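You operate a simulated robot arm through the tools that you are given. There is no shell and no other tool. Be economical: measure what you need, move in short steps, check, and stop when the job is done.

You are at the controls of a simulated robot arm. One attempt, no reset.

## Task
Fetch the small orange pot and set it on the sunset print.
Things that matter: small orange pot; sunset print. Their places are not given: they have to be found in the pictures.

Only the result counts: the job must be done as asked and must still hold three seconds after the hand-in. Knocking over, shifting, dropping, spilling or breaking anything else fails it.

## Robot
A 6-joint arm with a two-finger parallel gripper, fixed in place. Base frame: the origin is at the foot of the arm, x ahead of it, y to its left, z up; the work surface is at about z = 740. Units: mm, rad, N and s.
With the tool pointing down near the work surface it reaches from about 200 to 640 mm from the base axis. Its first joint turns from -1.152 to 1.152 rad. Payload 2.7 kg.
The TCP is the grasp point between the finger pads, 23 mm short of the fingertips. In the tool frame z runs along the fingers and y along their closing line. Largest opening 94 mm; finger width 38, thickness 10; the body of the gripper, 54 by 96 mm, starts 39 mm behind the TCP.
Orientation is that of the tool frame in the base frame, as a unit quaternion [x, y, z, w]. With the fingers straight down and closing along the base's y, the tool's x points along the base's -x, its y along +y and its z along -z.

## Interface
- The arm moves only by the tool move_arm. Its argument "increments" is one flat list of numbers, 7 for each row, row after row: the turn, a rotation vector about the base's x, y, z in units of 6 degrees (1.0 is 6 degrees), then the shift along the base's x, y, z in units of 25 mm (1.0 is 25 mm), then the opening in per cent of the stroke, from 0 (shut) to 100 (fully open). In form: [rx, ry, rz, tx, ty, tz, fingers, rx, ry, rz, tx, ty, tz, fingers, ...]. A call has 1 to 8 rows; each row shifts and turns the commanded pose from where the row before left it. A call with a number of a shift or a turn outside -1 to 1 is refused whole. Each row takes 0.2 s and may step no farther than 50 mm and 0.15 rad from the row before; otherwise, or with a gripper value out of range, the whole call is refused. A pose out of reach is approached as far as the arm can. The call stops where the force on the tool passes 40 N (or 10 N more than at its start, if that is more) or the arm is blocked; 0.2 s more then pass. The fingers move at their own pace (about 45 mm/s each) and stop on an object; they squeeze with about 20 N. The grip force told is the motor's: it shows also when the fingers shut on nothing. Time passes only in rows, and 0.2 s behind the last, so rows that do not move let the fingers close. The reply holds the time, the measured pose of the TCP, the force on the tool along the base axes, the opening and the grip force, in the units named above and with some noise, and new pictures: "show" is both (left out), scene, wrist or none.
- Cameras (640 x 400 px; columns grow to the right, rows downward): "scene" is fixed at [67.9, -430.5, 1395.8]; the picture's right is [0.82, -0.58, 0.00], its down [-0.38, -0.53, -0.76] and it looks along [0.44, 0.62, -0.65] (base axes); focal length 351 px, centre (320, 200). "wrist" rides on the gripper at [-39, 0, -44] in the tool frame; the picture's right is [0.00, -1.00, 0.00], its down [0.97, 0.00, -0.24] and it looks along [0.24, 0.00, 0.97] (tool axes); focal length 218 px, centre (320, 200).
- measure_at(camera, pixels): there is no depth. For up to 12 entries [column, row, z] of the newest picture of that camera ("zoom" is the newest enlarged one), the place [x, y] in the base frame at which the ray of that pixel passes the height z, good to about 2 mm. The clock stands still meanwhile.
- inspect(camera, box): a new picture of the part [left, top, right, bottom] of that camera's present view, enlarged. The clock stands still meanwhile.
- close_job(): hands the job in; it is judged then, once.

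Keep the steps short. Do not move on a guess: measure, check each grasp and each placing, and mend mistakes. In all there are 60 turns and 120 pictures (those below and enlarged ones count). Leave the gripper open and the arm clear of the work at the hand-in unless told otherwise, and finish with a single line.

The tools are called after ">>>" as a command line: name --argument value ..., lists and objects as JSON in quotes. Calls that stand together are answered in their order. move_arm: Moves the arm, as the interface text tells. Its arguments: {"type":"object","properties":{"increments":{"type":"array"},"show":{"type":"string","enum":["both","scene","wrist","none"]}},"required":["increments"]} The other tools are called the same way: measure_at (camera, pixels) gives the place at which the rays of pixels pass given heights; inspect (camera, box) takes an enlarged picture of a part of a camera's view; close_job () hands the job in.

At the start:

```text
clock: 0.0
eef_pos: [401.7, 189.9, 1058.0]
orientation: [0.0, 1.0, 0.001, 0.0]
wrist_force: [-0.3, 0.4, 0.0]
grip_width: 94.0
finger_force: 0.1
```

scene: 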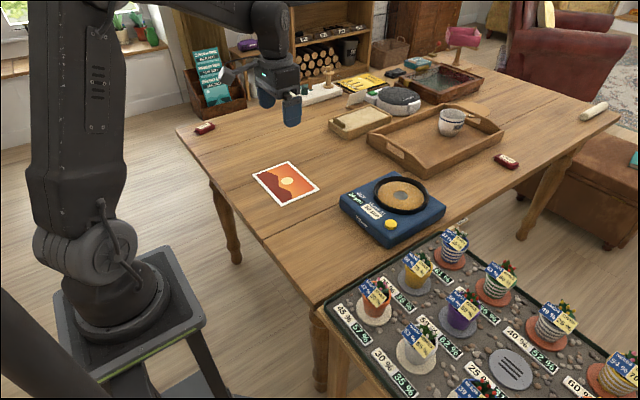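
wrist: 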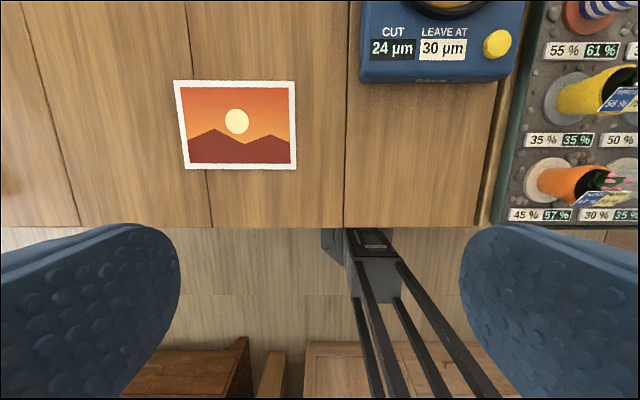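

I see the sunset print at about (286,184) in the scene view and an orange pot on a white saucer at about (376,300). I'll enlarge both before measuring.

>>> inspect --camera "scene" --box '[320, 210, 640, 400]'

>>> inspect --camera "scene" --box '[330, 260, 430, 360]'

>>> measure_at --camera "scene" --pixels '[[253, 174, 740], [290, 161, 740], [320, 189, 740], [282, 206, 740], [286, 183, 740]]'

```text
2.00 times, centred on (480, 305) of scene
```

zoom: 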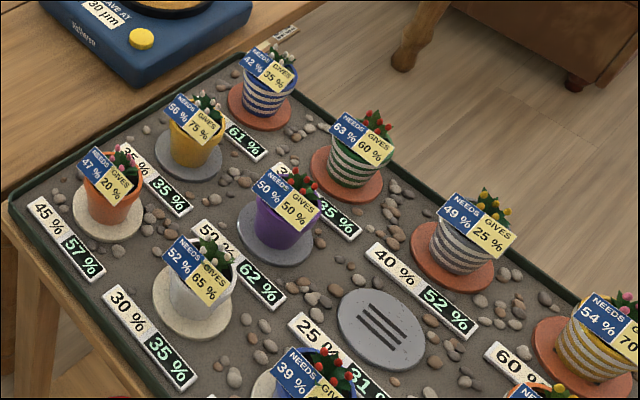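

```text
4.00 times, centred on (380, 310) of scene
```

zoom: 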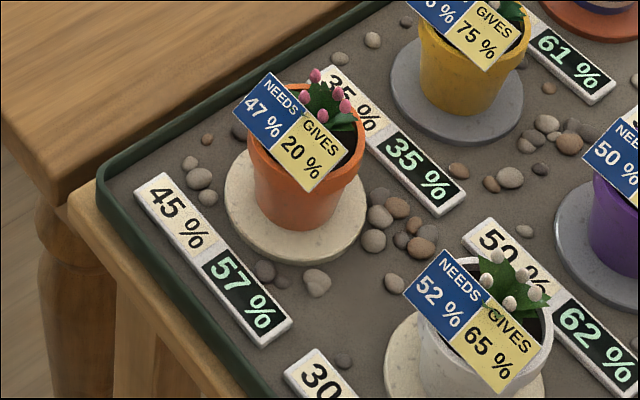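

```text
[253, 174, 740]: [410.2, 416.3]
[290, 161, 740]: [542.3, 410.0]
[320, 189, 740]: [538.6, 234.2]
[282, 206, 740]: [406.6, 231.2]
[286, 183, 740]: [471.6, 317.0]
```

There's a hint of more orange at the lower edge of the first zoom, around (535,388). I'll measure the pot at a few heights first, then go above the tray with the wrist camera to compare the candidates.

>>> measure_at --camera "scene" --pixels '[[374, 315, 740], [374, 315, 760], [376, 290, 800], [369, 311, 740], [388, 311, 740], [430, 340, 760], [510, 368, 740], [585, 398, 740]]'

>>> measure_at --camera "wrist" --pixels '[[536, 180, 740], [574, 180, 740], [174, 81, 740], [294, 81, 740], [297, 169, 740], [185, 169, 740], [620, 180, 800]]'

>>> inspect --camera "scene" --box '[440, 320, 640, 400]'

```text
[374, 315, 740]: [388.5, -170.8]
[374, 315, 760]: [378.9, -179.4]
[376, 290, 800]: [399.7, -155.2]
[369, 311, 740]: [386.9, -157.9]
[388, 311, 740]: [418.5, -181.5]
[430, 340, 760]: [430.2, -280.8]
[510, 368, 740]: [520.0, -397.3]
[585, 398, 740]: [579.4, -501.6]
```

```text
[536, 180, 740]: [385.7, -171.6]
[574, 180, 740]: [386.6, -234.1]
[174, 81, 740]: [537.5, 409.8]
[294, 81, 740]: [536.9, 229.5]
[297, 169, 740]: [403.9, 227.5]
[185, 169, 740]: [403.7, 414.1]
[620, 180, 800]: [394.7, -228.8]
```

```text
3.20 times, centred on (540, 360) of scene
```

zoom: 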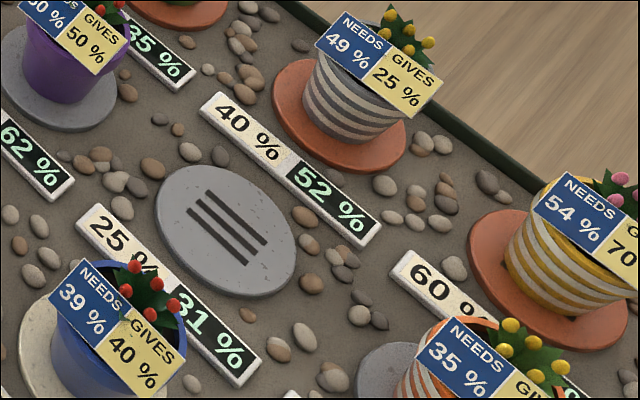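

The plant at the bottom is orange-and-white striped, so the plain orange one near (388,-172) is the likely target. I'll fly sideways at this height toward the tray to view it all from above.

>>> move_arm --increments '[0, 0, 0, 0, -1, 0, 100, 0, 0, 0, 0, -1, 0, 100, 0, 0, 0, 0, -1, 0, 100, 0, 0, 0, 0, -1, 0, 100, 0, 0, 0, 0, -1, 0, 100, 0, 0, 0, 0, -1, 0, 100, 0, 0, 0, 0, -1, 0, 100, 0, 0, 0, 0, -1, 0, 100]' --show "none"

>>> move_arm --increments '[0, 0, 0, 0, -1, 0, 100, 0, 0, 0, 0, -1, 0, 100, 0, 0, 0, 0, -1, 0, 100, 0, 0, 0, 0, -1, 0, 100, 0, 0, 0, 0, -1, 0, 100, 0, 0, 0, 0, -1, 0, 100]' --show "both"

```text
clock: 1.8
eef_pos: [400.9, -10.2, 1057.9]
orientation: [-0.001, 1.0, 0.002, 0.002]
wrist_force: [0.6, 0.5, 0.4]
grip_width: 94.1
finger_force: 0.0
```

```text
clock: 3.2
eef_pos: [400.8, -161.6, 1058.1]
orientation: [0.0, 1.0, 0.001, 0.002]
wrist_force: [-1.1, -0.8, -0.5]
grip_width: 93.9
finger_force: 0.0
```

scene: 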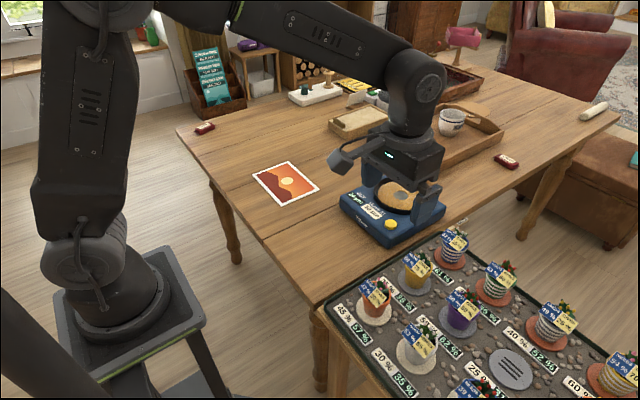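
wrist: 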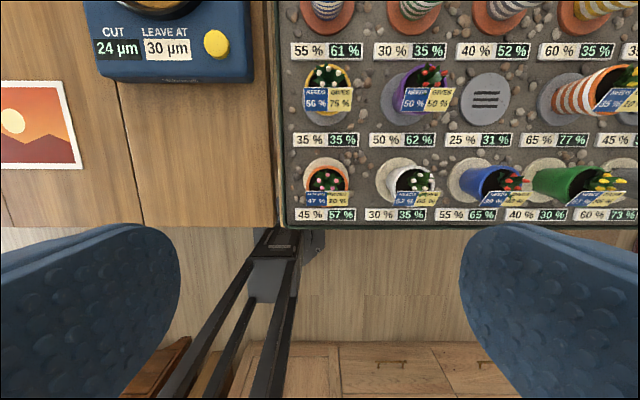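

Only one plain orange pot: rim near (327,177) in the wrist view, with neighbours white (405,182) and yellow (328,88). I'll enlarge it to get its size and the tag's place.

>>> inspect --camera "wrist" --box '[280, 130, 380, 230]'

>>> inspect --camera "scene" --box '[345, 265, 415, 335]'

```text
4.00 times, centred on (330, 180) of wrist
```

zoom: 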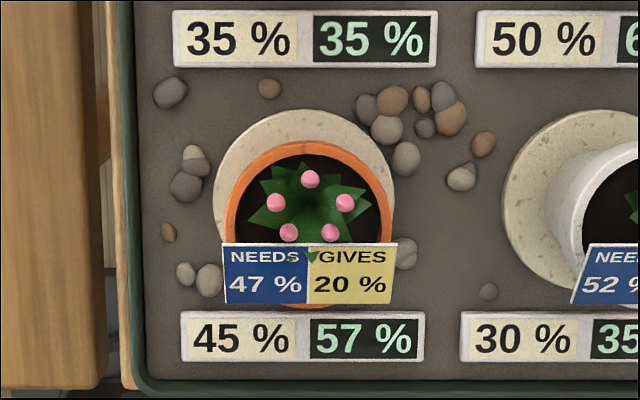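

```text
5.71 times, centred on (380, 300) of scene
```

zoom: 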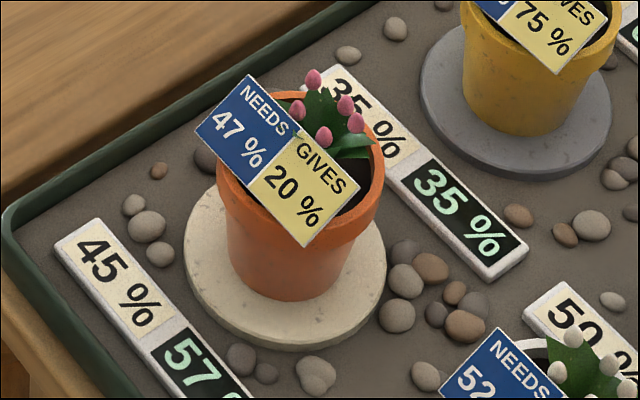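

I'll triangulate the rim: the wrist view shows its centre at about (327.6,186), left edge 306.5 and right edge 348.7. The scene view shows its centre at about (376.5,292). The saucer comes next the same way.

>>> measure_at --camera "wrist" --pixels '[[327.6, 186, 780], [327.6, 186, 820], [327.6, 186, 840], [306.5, 186, 820], [348.7, 186, 820], [327.6, 165.5, 820], [327.6, 206.7, 820], [326, 182, 740], [303.5, 180, 740], [348.5, 180, 740], [326, 157.5, 740], [286, 130, 740]]'

>>> measure_at --camera "scene" --pixels '[[376.5, 292, 780], [376.5, 292, 800], [376.5, 292, 820], [376.5, 292, 840], [374, 313, 740], [374, 313, 720], [374, 313, 760], [361.8, 292, 820], [391.3, 292, 820]]'

```text
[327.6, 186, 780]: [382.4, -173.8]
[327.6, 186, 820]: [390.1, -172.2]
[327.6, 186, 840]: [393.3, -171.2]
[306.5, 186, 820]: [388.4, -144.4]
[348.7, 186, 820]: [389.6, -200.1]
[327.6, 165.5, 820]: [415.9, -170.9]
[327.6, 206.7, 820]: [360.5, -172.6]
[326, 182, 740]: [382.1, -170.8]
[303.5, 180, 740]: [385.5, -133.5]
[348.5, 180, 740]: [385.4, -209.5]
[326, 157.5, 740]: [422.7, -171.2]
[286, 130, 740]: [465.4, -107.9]
```

```text
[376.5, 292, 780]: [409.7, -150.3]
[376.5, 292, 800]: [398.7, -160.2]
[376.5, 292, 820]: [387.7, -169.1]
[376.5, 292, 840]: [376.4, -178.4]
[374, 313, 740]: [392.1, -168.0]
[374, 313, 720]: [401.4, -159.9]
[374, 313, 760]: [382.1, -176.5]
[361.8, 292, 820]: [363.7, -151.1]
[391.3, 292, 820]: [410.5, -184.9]
```

The rim is about 57 mm wide at z≈820, centred near (388,-171). I'll triangulate the tag's corners and the flowers to see whether they get in the way of the fingers or the palm.

>>> measure_at --camera "wrist" --pixels '[[305.75, 190.75, 820], [305.75, 190.75, 840], [305.75, 190.75, 860], [349, 205.75, 800], [349, 205.75, 820], [349, 205.75, 840], [327.5, 174.7, 840], [327.5, 174.7, 860]]'

>>> measure_at --camera "scene" --pixels '[[367.4, 278.1, 820], [367.4, 278.1, 840], [367.4, 278.1, 860], [377.1, 308.3, 800], [377.1, 308.3, 820], [377.1, 308.3, 840], [379, 279, 840], [379, 279, 860], [387, 296.5, 830], [387, 296.5, 850]]'

```text
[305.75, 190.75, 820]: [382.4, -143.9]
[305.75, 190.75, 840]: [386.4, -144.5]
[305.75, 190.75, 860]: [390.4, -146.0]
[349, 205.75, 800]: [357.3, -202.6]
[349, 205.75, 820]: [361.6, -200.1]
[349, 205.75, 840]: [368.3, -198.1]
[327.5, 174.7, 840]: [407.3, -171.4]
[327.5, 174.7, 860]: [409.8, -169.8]
```

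```text
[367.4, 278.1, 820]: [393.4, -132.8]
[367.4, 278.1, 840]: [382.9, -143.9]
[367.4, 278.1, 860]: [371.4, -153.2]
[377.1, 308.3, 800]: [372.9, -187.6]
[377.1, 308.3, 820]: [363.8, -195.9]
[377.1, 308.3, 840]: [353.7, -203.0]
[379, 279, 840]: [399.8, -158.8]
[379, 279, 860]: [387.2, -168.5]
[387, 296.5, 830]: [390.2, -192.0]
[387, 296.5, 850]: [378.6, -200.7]
```

Tag top is at z≈840 (x≈385) and its lower edge at z≈822 (x≈362); flower tops are at about 845. I'll grip the rim collar along y with the TCP at z≈813 and x≈397, so the palm stays above the flowers and the fingers stay off most of the tag. First I'll line up and go down to z≈883.

>>> move_arm --increments '[0, 0, 0, -0.16, -0.4, -1, 100, 0, 0, 0, 0, 0, -1, 100, 0, 0, 0, 0, 0, -1, 100, 0, 0, 0, 0, 0, -1, 100, 0, 0, 0, 0, 0, -1, 100, 0, 0, 0, 0, 0, -1, 100, 0, 0, 0, 0, 0, -1, 100]' --show "both"

```text
clock: 4.8
eef_pos: [396.6, -169.8, 883.2]
orientation: [0.0, 1.0, 0.001, 0.001]
wrist_force: [-0.3, 0.4, 0.7]
grip_width: 94.3
finger_force: 0.1
```

scene: 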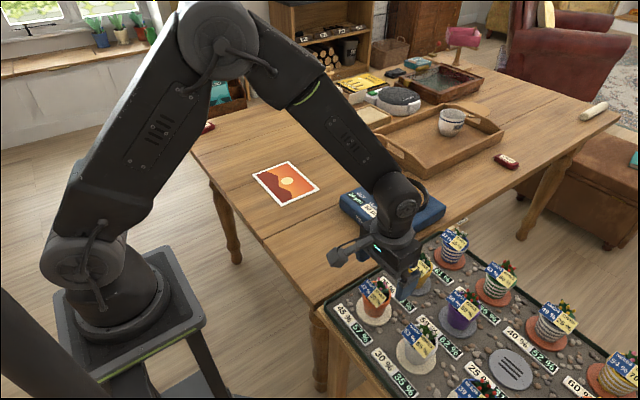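
wrist: 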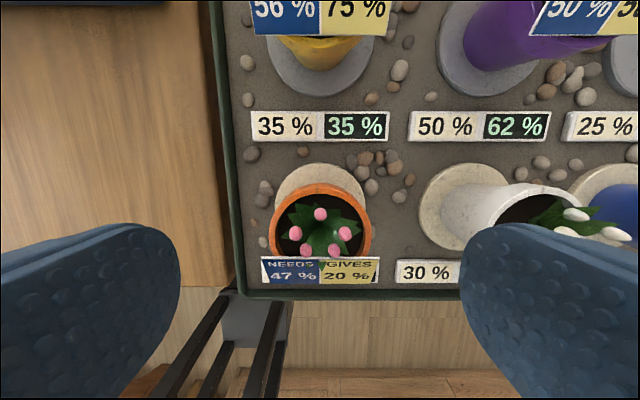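

Closer now: the rim spans columns 270–372 and the tag columns 261–380 (rows 257–284). I'll re-measure the centre from here, and check how far the white pot is from the right finger.

>>> measure_at --camera "wrist" --pixels '[[270, 228, 820], [372, 228, 820], [321, 184, 820], [261, 257, 840], [380, 257, 840], [262, 284, 822], [379, 284, 822], [497, 205, 820], [497, 205, 800], [627, 236, 845]]'

>>> inspect --camera "scene" --box '[340, 240, 440, 340]'

```text
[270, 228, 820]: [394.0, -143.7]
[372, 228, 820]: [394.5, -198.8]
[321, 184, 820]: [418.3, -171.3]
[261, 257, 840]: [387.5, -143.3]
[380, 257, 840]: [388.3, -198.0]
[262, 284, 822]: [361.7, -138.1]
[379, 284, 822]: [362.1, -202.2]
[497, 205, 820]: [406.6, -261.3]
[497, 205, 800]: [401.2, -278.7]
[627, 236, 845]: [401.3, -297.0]
```

```text
4.00 times, centred on (390, 290) of scene
```

zoom: 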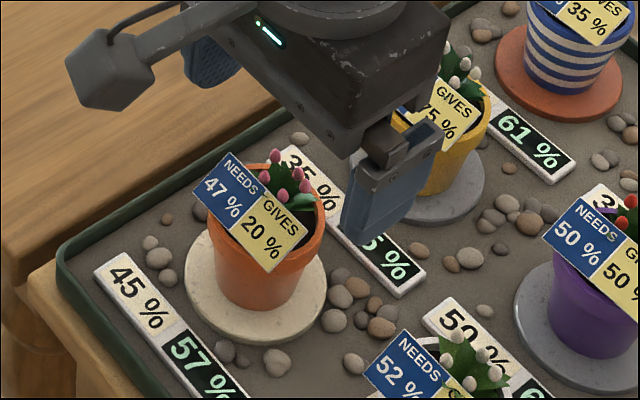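

The rim is centred at (390,-171.2) and about 56 mm wide; the white pot starts at y≈-261, well clear of the finger at about -228. I'll go down to z≈813 with the fingers open.

>>> move_arm --increments '[0, 0, 0, 0.1, -0.06, -0.8, 100, 0, 0, 0, 0, 0, -0.8, 100, 0, 0, 0, 0, 0, -0.6, 100, 0, 0, 0, 0, 0, -0.6, 100]' --show "both"

```text
clock: 5.8
eef_pos: [399.1, -171.6, 812.0]
orientation: [0.0, 1.0, 0.0, 0.002]
wrist_force: [0.7, -0.4, -0.9]
grip_width: 94.1
finger_force: 0.0
```

scene: 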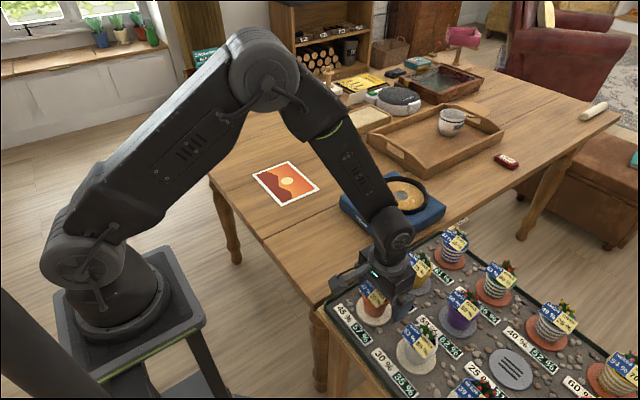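
wrist: 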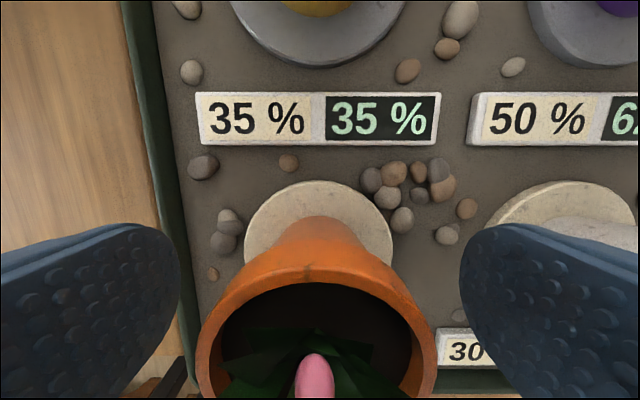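

The pot sits centred between the pads (rim columns about 197–437) with nothing touching. I'll close the fingers now.

>>> move_arm --increments '[0, 0, 0, 0, 0, 0, 0, 0, 0, 0, 0, 0, 0, 0, 0, 0, 0, 0, 0, 0, 0, 0, 0, 0, 0, 0, 0, 0]' --show "both"

```text
clock: 6.8
eef_pos: [400.7, -170.0, 812.8]
orientation: [0.0, 1.0, -0.001, 0.002]
wrist_force: [-0.6, -0.4, 0.7]
grip_width: 55.4
finger_force: 20.3
```

scene: 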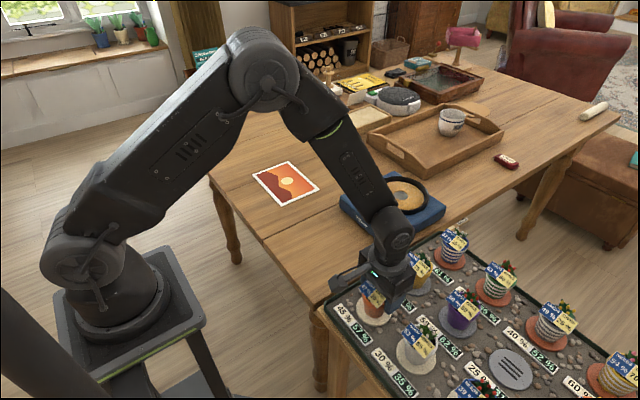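
wrist: 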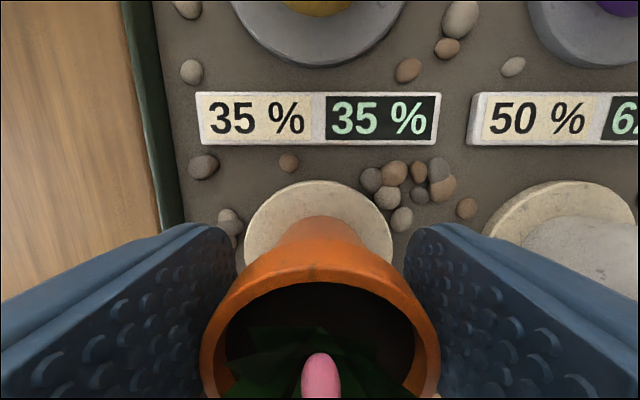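

The pads stopped at 55.4 mm with 20 N, so the rim is held. I'll lift a little, slowly, and check the pot comes up alone without the saucer.

>>> move_arm --increments '[0, 0, 0, 0, 0, 0.4, 0, 0, 0, 0, 0, 0, 0.6, 0, 0, 0, 0, 0, 0, 0.8, 0, 0, 0, 0, 0, 0, 0.8, 0]' --show "both"

>>> inspect --camera "scene" --box '[330, 230, 430, 330]'

```text
clock: 7.8
eef_pos: [401.1, -170.9, 878.7]
orientation: [0.0, 1.0, 0.002, 0.001]
wrist_force: [0.6, -0.6, -1.4]
grip_width: 55.5
finger_force: 20.3
```

scene: 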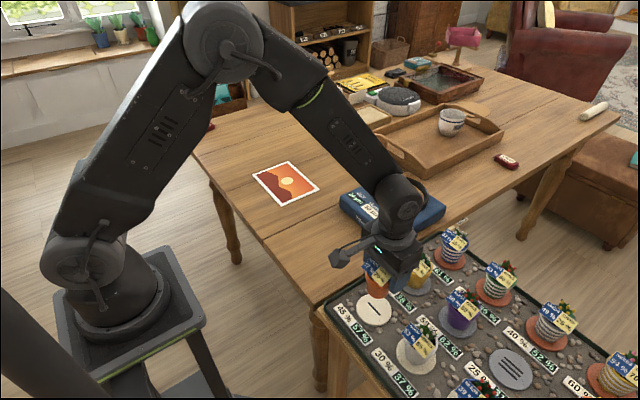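
wrist: 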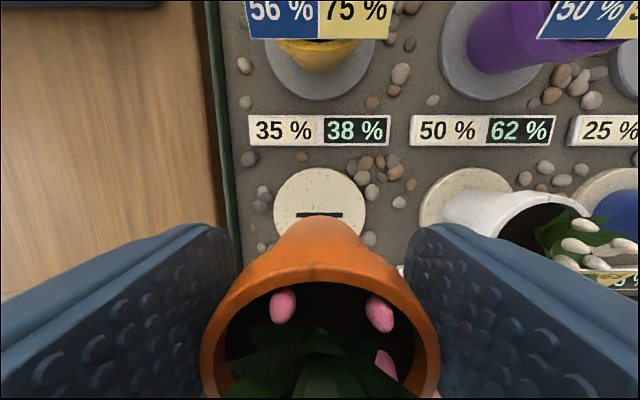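

```text
4.00 times, centred on (380, 280) of scene
```

zoom: 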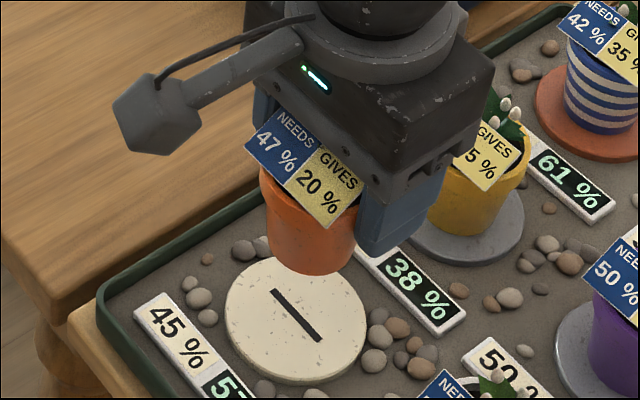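

The pot is lifted cleanly: its saucer stays behind, and the grip is steady at 55.5 mm. Some tray readouts changed (35 % → 38 %), but nothing there has moved. I'll raise it further and carry it toward the print, whose centre is about (472,321).

>>> move_arm --increments '[0, 0, 0, 0, 0, 1, 0, 0, 0, 0, 0, 0, 1, 0, 0, 0, 0, 0, 0, 1, 0, 0, 0, 0, 0, 1, 0, 0, 0, 0, 0, 0, 1, 0, 0, 0, 0, 0, 0, 1, 0, 0, 0, 0, 0, 0, 1, 0, 0, 0, 0, 0, 0, 1, 0, 0]' --show "none"

>>> move_arm --increments '[0, 0, 0, 0, 1, 0, 0, 0, 0, 0, 0, 1, 0, 0, 0, 0, 0, 0, 1, 0, 0, 0, 0, 0, 0, 1, 0, 0, 0, 0, 0, 0, 1, 0, 0, 0, 0, 0, 0.4, 1, 0, 0, 0, 0, 0, 0.4, 1, 0, 0, 0, 0, 0, 0.4, 1, 0, 0]' --show "both"

```text
clock: 9.6
eef_pos: [396.7, -46.8, 952.8]
orientation: [0.0, 1.0, 0.001, 0.002]
wrist_force: [0.0, 0.7, -2.0]
grip_width: 55.5
finger_force: 20.1
```

```text
clock: 11.4
eef_pos: [428.4, 155.0, 952.9]
orientation: [0.0, 1.0, 0.0, 0.001]
wrist_force: [0.5, -0.2, -1.9]
grip_width: 55.4
finger_force: 19.4
```

scene: 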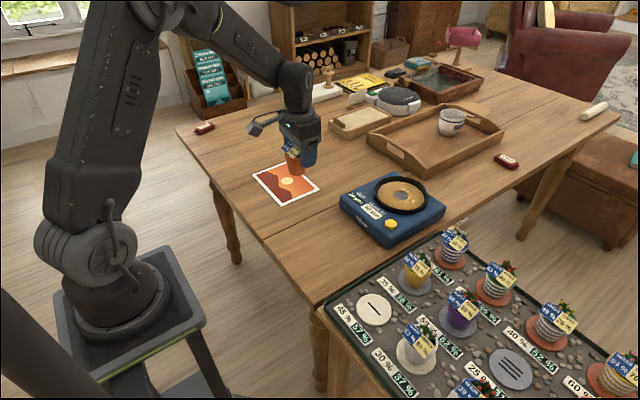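
wrist: 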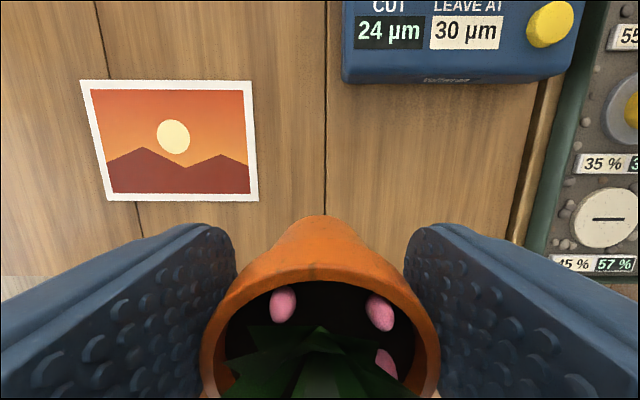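

The pot is still steady in the grip and the print is clear of things. Next I'll cover the rest, about +54 mm in x and +165 mm in y, at the same height, and re-measure the print here first.

>>> measure_at --camera "wrist" --pixels '[[79, 80, 740], [251, 81, 740], [259, 201, 740], [109, 201, 740]]'

>>> move_arm --increments '[0, 0, 0, 0.306, 0.943, 0, 0, 0, 0, 0, 0.306, 0.943, 0, 0, 0, 0, 0, 0.306, 0.943, 0, 0, 0, 0, 0, 0.306, 0.943, 0, 0, 0, 0, 0, 0.306, 0.943, 0, 0, 0, 0, 0, 0.306, 0.943, 0, 0, 0, 0, 0, 0.306, 0.943, 0, 0]' --show "both"

```text
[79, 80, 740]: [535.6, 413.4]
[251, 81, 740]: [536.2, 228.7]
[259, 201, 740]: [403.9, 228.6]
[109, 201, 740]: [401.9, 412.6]
```

```text
clock: 13.0
eef_pos: [481.4, 319.6, 951.3]
orientation: [0.0, 1.0, 0.0, 0.001]
wrist_force: [-0.3, -0.1, -0.9]
grip_width: 55.5
finger_force: 20.2
```

scene: 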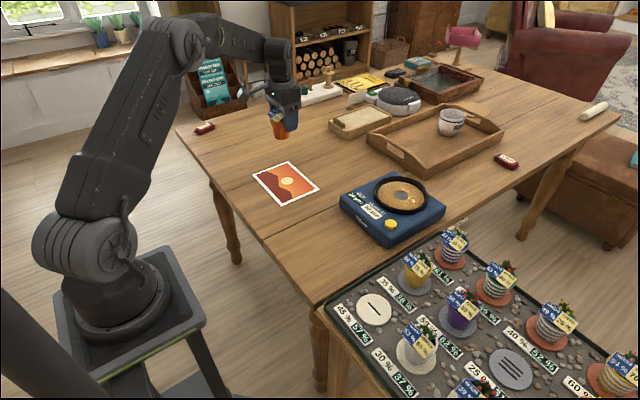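
wrist: 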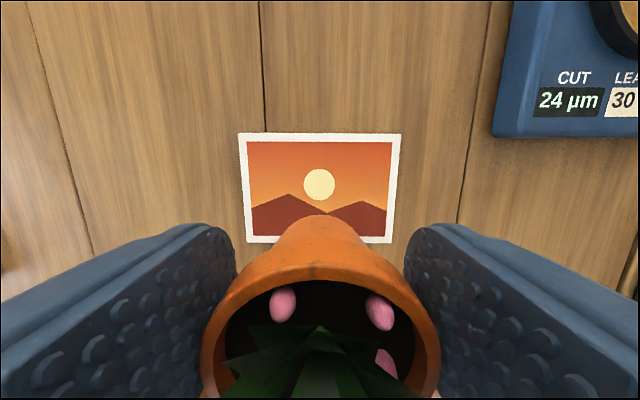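

The print's centre re-measures at (469,321), and the pot (about 10 mm behind the TCP) is right above it. I'll go down to z≈826 and look.

>>> move_arm --increments '[0, 0, 0, 0, 0, -1, 0, 0, 0, 0, 0, 0, -1, 0, 0, 0, 0, 0, 0, -1, 0, 0, 0, 0, 0, 0, -1, 0, 0, 0, 0, 0, 0, -0.8, 0]' --show "both"

>>> inspect --camera "scene" --box '[240, 130, 340, 230]'

```text
clock: 14.2
eef_pos: [481.9, 318.8, 832.5]
orientation: [0.0, 1.0, 0.001, 0.001]
wrist_force: [-0.2, -0.2, -1.3]
grip_width: 55.5
finger_force: 20.1
```

scene: 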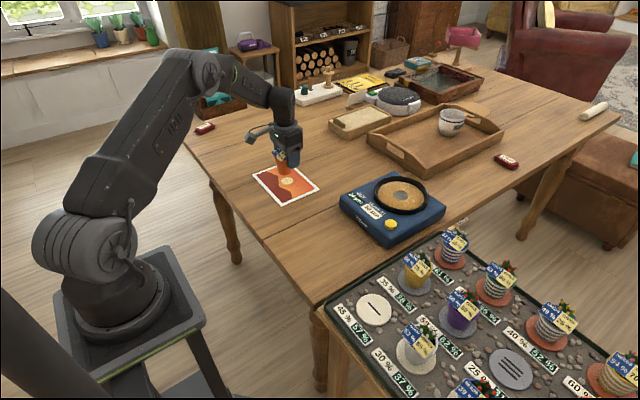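
wrist: 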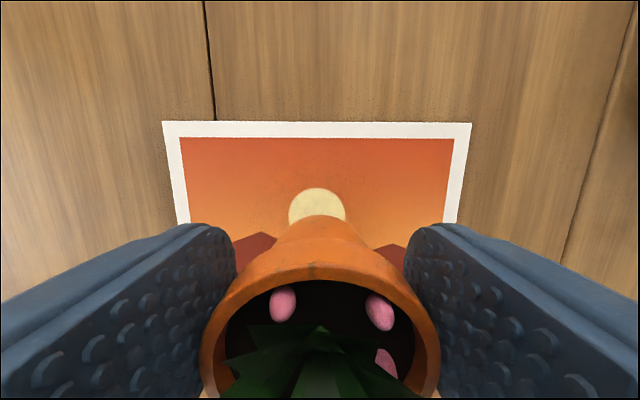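

```text
4.00 times, centred on (290, 180) of scene
```

zoom: 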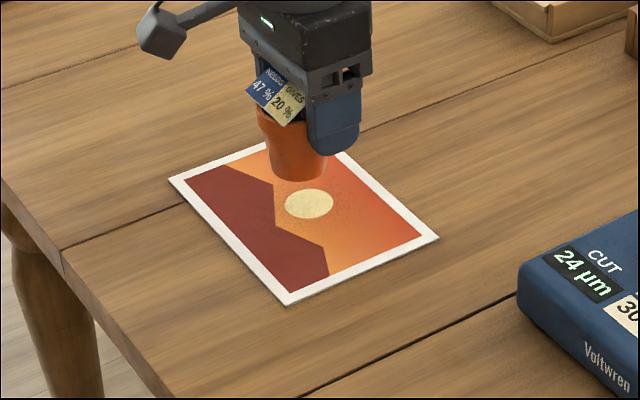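

The pot hovers over the print. I'll work out how high its base is from the scene view, where its front lower edge is at (285,175).

>>> measure_at --camera "scene" --pixels '[[285, 175.3, 741], [285, 175.3, 760], [285, 175.3, 770], [285, 175.3, 780], [285, 175.3, 790]]'

```text
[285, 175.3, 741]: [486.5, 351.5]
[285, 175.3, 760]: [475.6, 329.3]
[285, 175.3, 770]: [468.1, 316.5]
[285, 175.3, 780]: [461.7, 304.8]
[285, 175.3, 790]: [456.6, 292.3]
```

The base is around z≈775–780, so contact should come at TCP z≈795–800. I'll go down 25 mm in gentle steps and read the force.

>>> move_arm --increments '[0, 0, 0, 0, 0, -0.24, 0, 0, 0, 0, 0, 0, -0.24, 0, 0, 0, 0, 0, 0, -0.2, 0, 0, 0, 0, 0, 0, -0.16, 0, 0, 0, 0, 0, 0, -0.16, 0]' --show "wrist"

>>> inspect --camera "scene" --box '[255, 140, 325, 210]'

```text
clock: 15.4
eef_pos: [482.2, 317.9, 809.8]
orientation: [0.0, 1.0, 0.0, 0.001]
wrist_force: [-0.2, 0.0, -2.2]
grip_width: 55.8
finger_force: 19.7
```

wrist: 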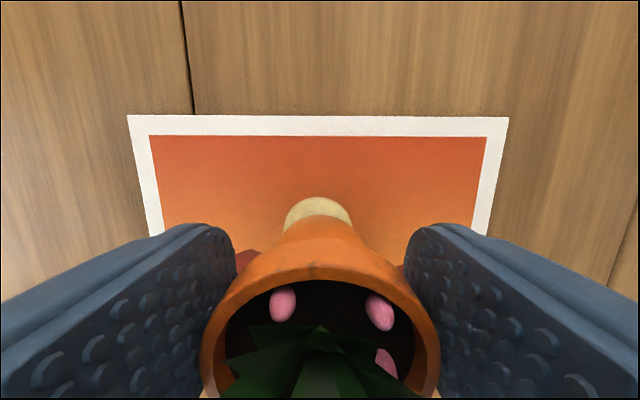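

```text
5.71 times, centred on (290, 175) of scene
```

zoom: 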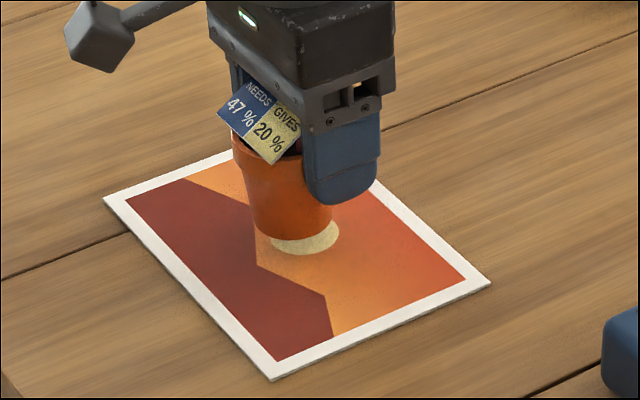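

No contact yet (force about -2 N is just the pot's weight). I'll go on down in 2 mm steps, 8 mm in all.

>>> move_arm --increments '[0, 0, 0, 0, 0, -0.08, 0, 0, 0, 0, 0, 0, -0.08, 0, 0, 0, 0, 0, 0, -0.08, 0, 0, 0, 0, 0, 0, -0.08, 0]' --show "none"

>>> inspect --camera "scene" --box '[255, 140, 325, 210]'

```text
clock: 16.4
eef_pos: [483.6, 318.1, 799.7]
orientation: [0.0, 1.0, 0.001, 0.001]
wrist_force: [0.2, 0.6, -2.3]
grip_width: 55.6
finger_force: 19.7
```

```text
5.71 times, centred on (290, 175) of scene
```

zoom: 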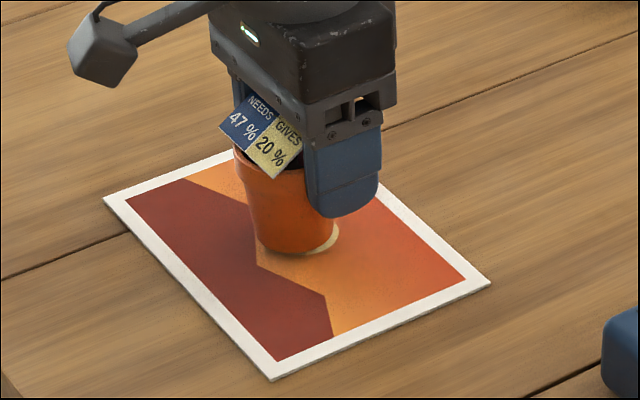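

Still no contact at z≈800. I'll carry on in 1.5 mm steps.

>>> move_arm --increments '[0, 0, 0, 0, 0, -0.06, 0, 0, 0, 0, 0, 0, -0.06, 0, 0, 0, 0, 0, 0, -0.06, 0]' --show "none"

>>> measure_at --camera "scene" --pixels '[[285.7, 184.7, 741], [285.7, 184.7, 750]]'

```text
clock: 17.2
eef_pos: [482.5, 318.4, 794.7]
orientation: [0.0, 1.0, 0.001, 0.001]
wrist_force: [0.5, 0.6, -2.1]
grip_width: 55.5
finger_force: 19.8
```

```text
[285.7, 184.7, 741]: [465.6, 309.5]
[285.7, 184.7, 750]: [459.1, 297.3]
```

Force is unchanged at z≈795, and the base should now be within a couple of mm of the print. I'll take 1 mm steps until the force changes.

>>> move_arm --increments '[0, 0, 0, 0, 0, -0.04, 0, 0, 0, 0, 0, 0, -0.04, 0, 0, 0, 0, 0, 0, 0, 0]' --show "none"

>>> inspect --camera "scene" --box '[265, 155, 305, 195]'

```text
clock: 18.0
eef_pos: [483.1, 318.8, 794.3]
orientation: [0.0, 1.0, 0.001, 0.002]
wrist_force: [0.2, -0.2, 0.2]
grip_width: 55.7
finger_force: 20.4
```

```text
10.00 times, centred on (285, 175) of scene
```

zoom: 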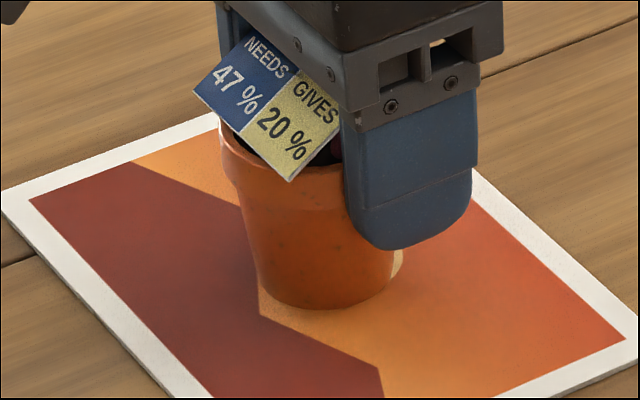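

The force rose from -2.1 to about 0 N and the TCP barely sank, so contact has likely begun. One more 1 mm step to confirm.

>>> move_arm --increments '[0, 0, 0, 0, 0, -0.04, 0, 0, 0, 0, 0, 0, 0, 0]' --show "none"

```text
clock: 18.6
eef_pos: [482.8, 319.6, 793.0]
orientation: [0.0, 1.0, 0.001, 0.002]
wrist_force: [-1.0, -2.9, 8.2]
grip_width: 55.4
finger_force: 19.8
```

The force is now +8 N, so the pot stands on the print. I'll ease up a hair to unload it, then open the fingers slowly.

>>> move_arm --increments '[0, 0, 0, 0, 0, 0.03, 0, 0, 0, 0, 0, 0, 0, 62, 0, 0, 0, 0, 0, 0, 68, 0, 0, 0, 0, 0, 0, 80, 0, 0, 0, 0, 0, 0, 100, 0, 0, 0, 0, 0, 0, 100]' --show "both"

```text
clock: 20.0
eef_pos: [482.9, 318.1, 792.5]
orientation: [0.001, 1.0, 0.001, 0.002]
wrist_force: [0.2, -0.8, -0.5]
grip_width: 93.9
finger_force: 0.1
```

scene: 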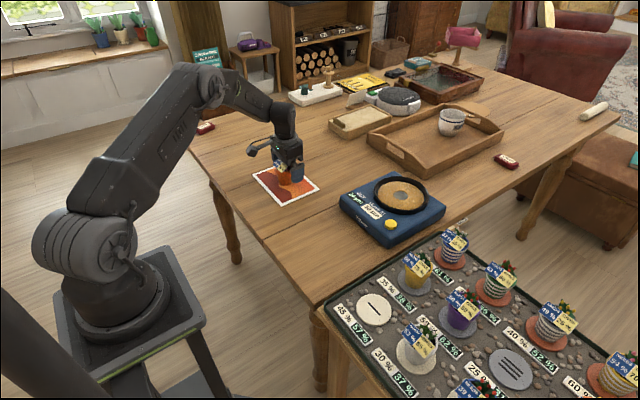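
wrist: 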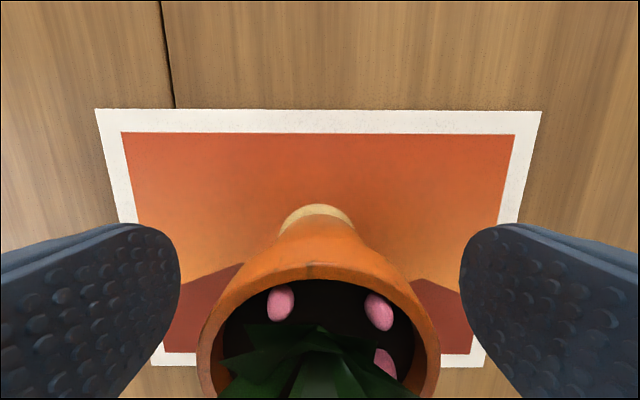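

The fingers are fully open and the pot stands free between them. I'll rise straight up.

>>> move_arm --increments '[0, 0, 0, 0, 0, 0.4, 100, 0, 0, 0, 0, 0, 0.8, 100, 0, 0, 0, 0, 0, 1, 100, 0, 0, 0, 0, 0, 1, 100, 0, 0, 0, 0, 0, 1, 100, 0, 0, 0, 0, 0, 1, 100, 0, 0, 0, 0, 0, 1, 100, 0, 0, 0, 0, 0, 1, 100]' --show "both"

>>> inspect --camera "scene" --box '[245, 130, 325, 210]'

>>> inspect --camera "scene" --box '[320, 210, 640, 400]'

```text
clock: 21.8
eef_pos: [482.1, 318.6, 971.9]
orientation: [0.0, 1.0, 0.002, 0.001]
wrist_force: [0.1, 0.2, -0.1]
grip_width: 94.0
finger_force: 0.1
```

scene: 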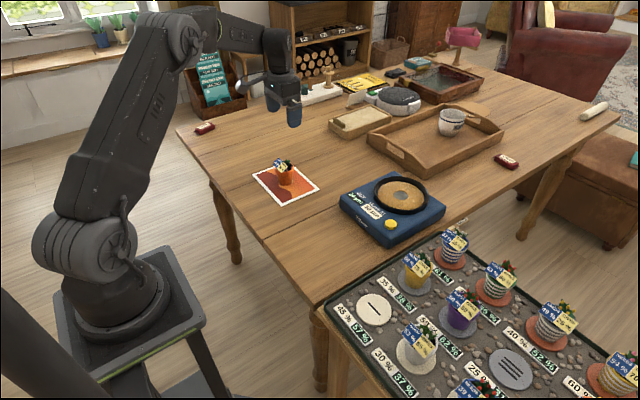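
wrist: 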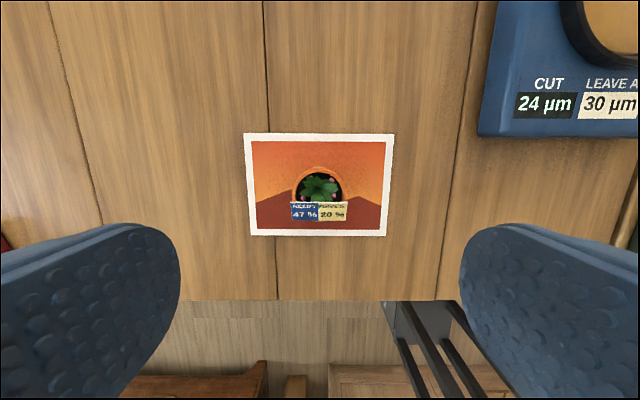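

```text
5.00 times, centred on (285, 170) of scene
```

zoom: 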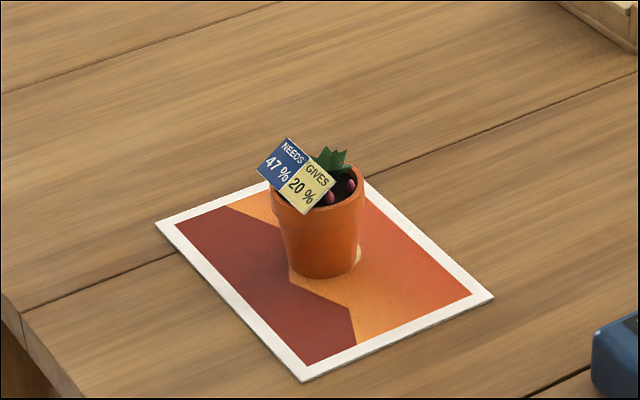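

```text
2.00 times, centred on (480, 305) of scene
```

zoom: 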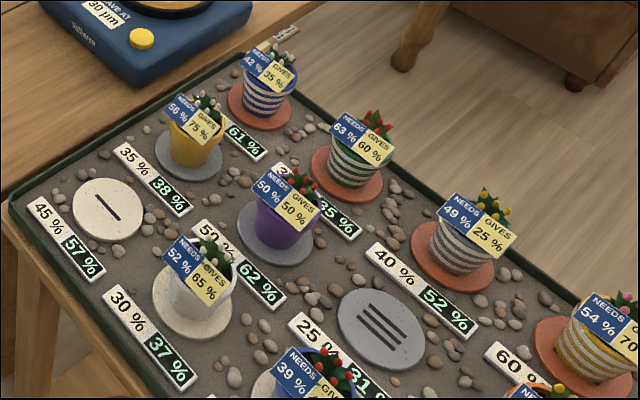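

The pot stands upright on the print and the other pots are in their places. The blooms look a bit lower than before, so I'll take a closer look before handing in.

>>> inspect --camera "scene" --box '[270, 150, 302, 190]'

>>> inspect --camera "wrist" --box '[240, 130, 400, 240]'

```text
10.00 times, centred on (286, 170) of scene
```

zoom: 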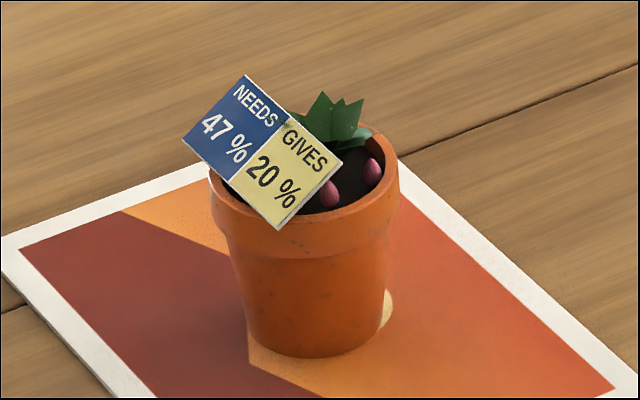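

```text
3.64 times, centred on (320, 185) of wrist
```

zoom: 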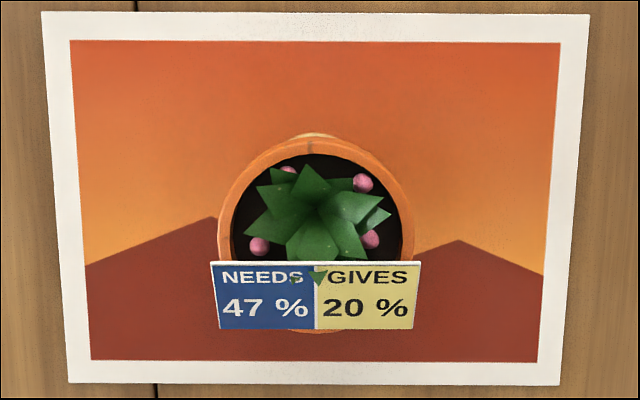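

The pot is undamaged and upright on the print with a wide margin all round. The tucked-in blooms are only how the plant looks away from the tray. The gripper is open and well above it, and nothing else has moved, so I'm handing in.

>>> close_job

```text
The job is handed in.
```

The small orange pot is standing upright on the sunset print, nothing else on the table or tray was moved, and the gripper is open and clear above it; its blooms now sit lower than before the move, and I did not establish why.
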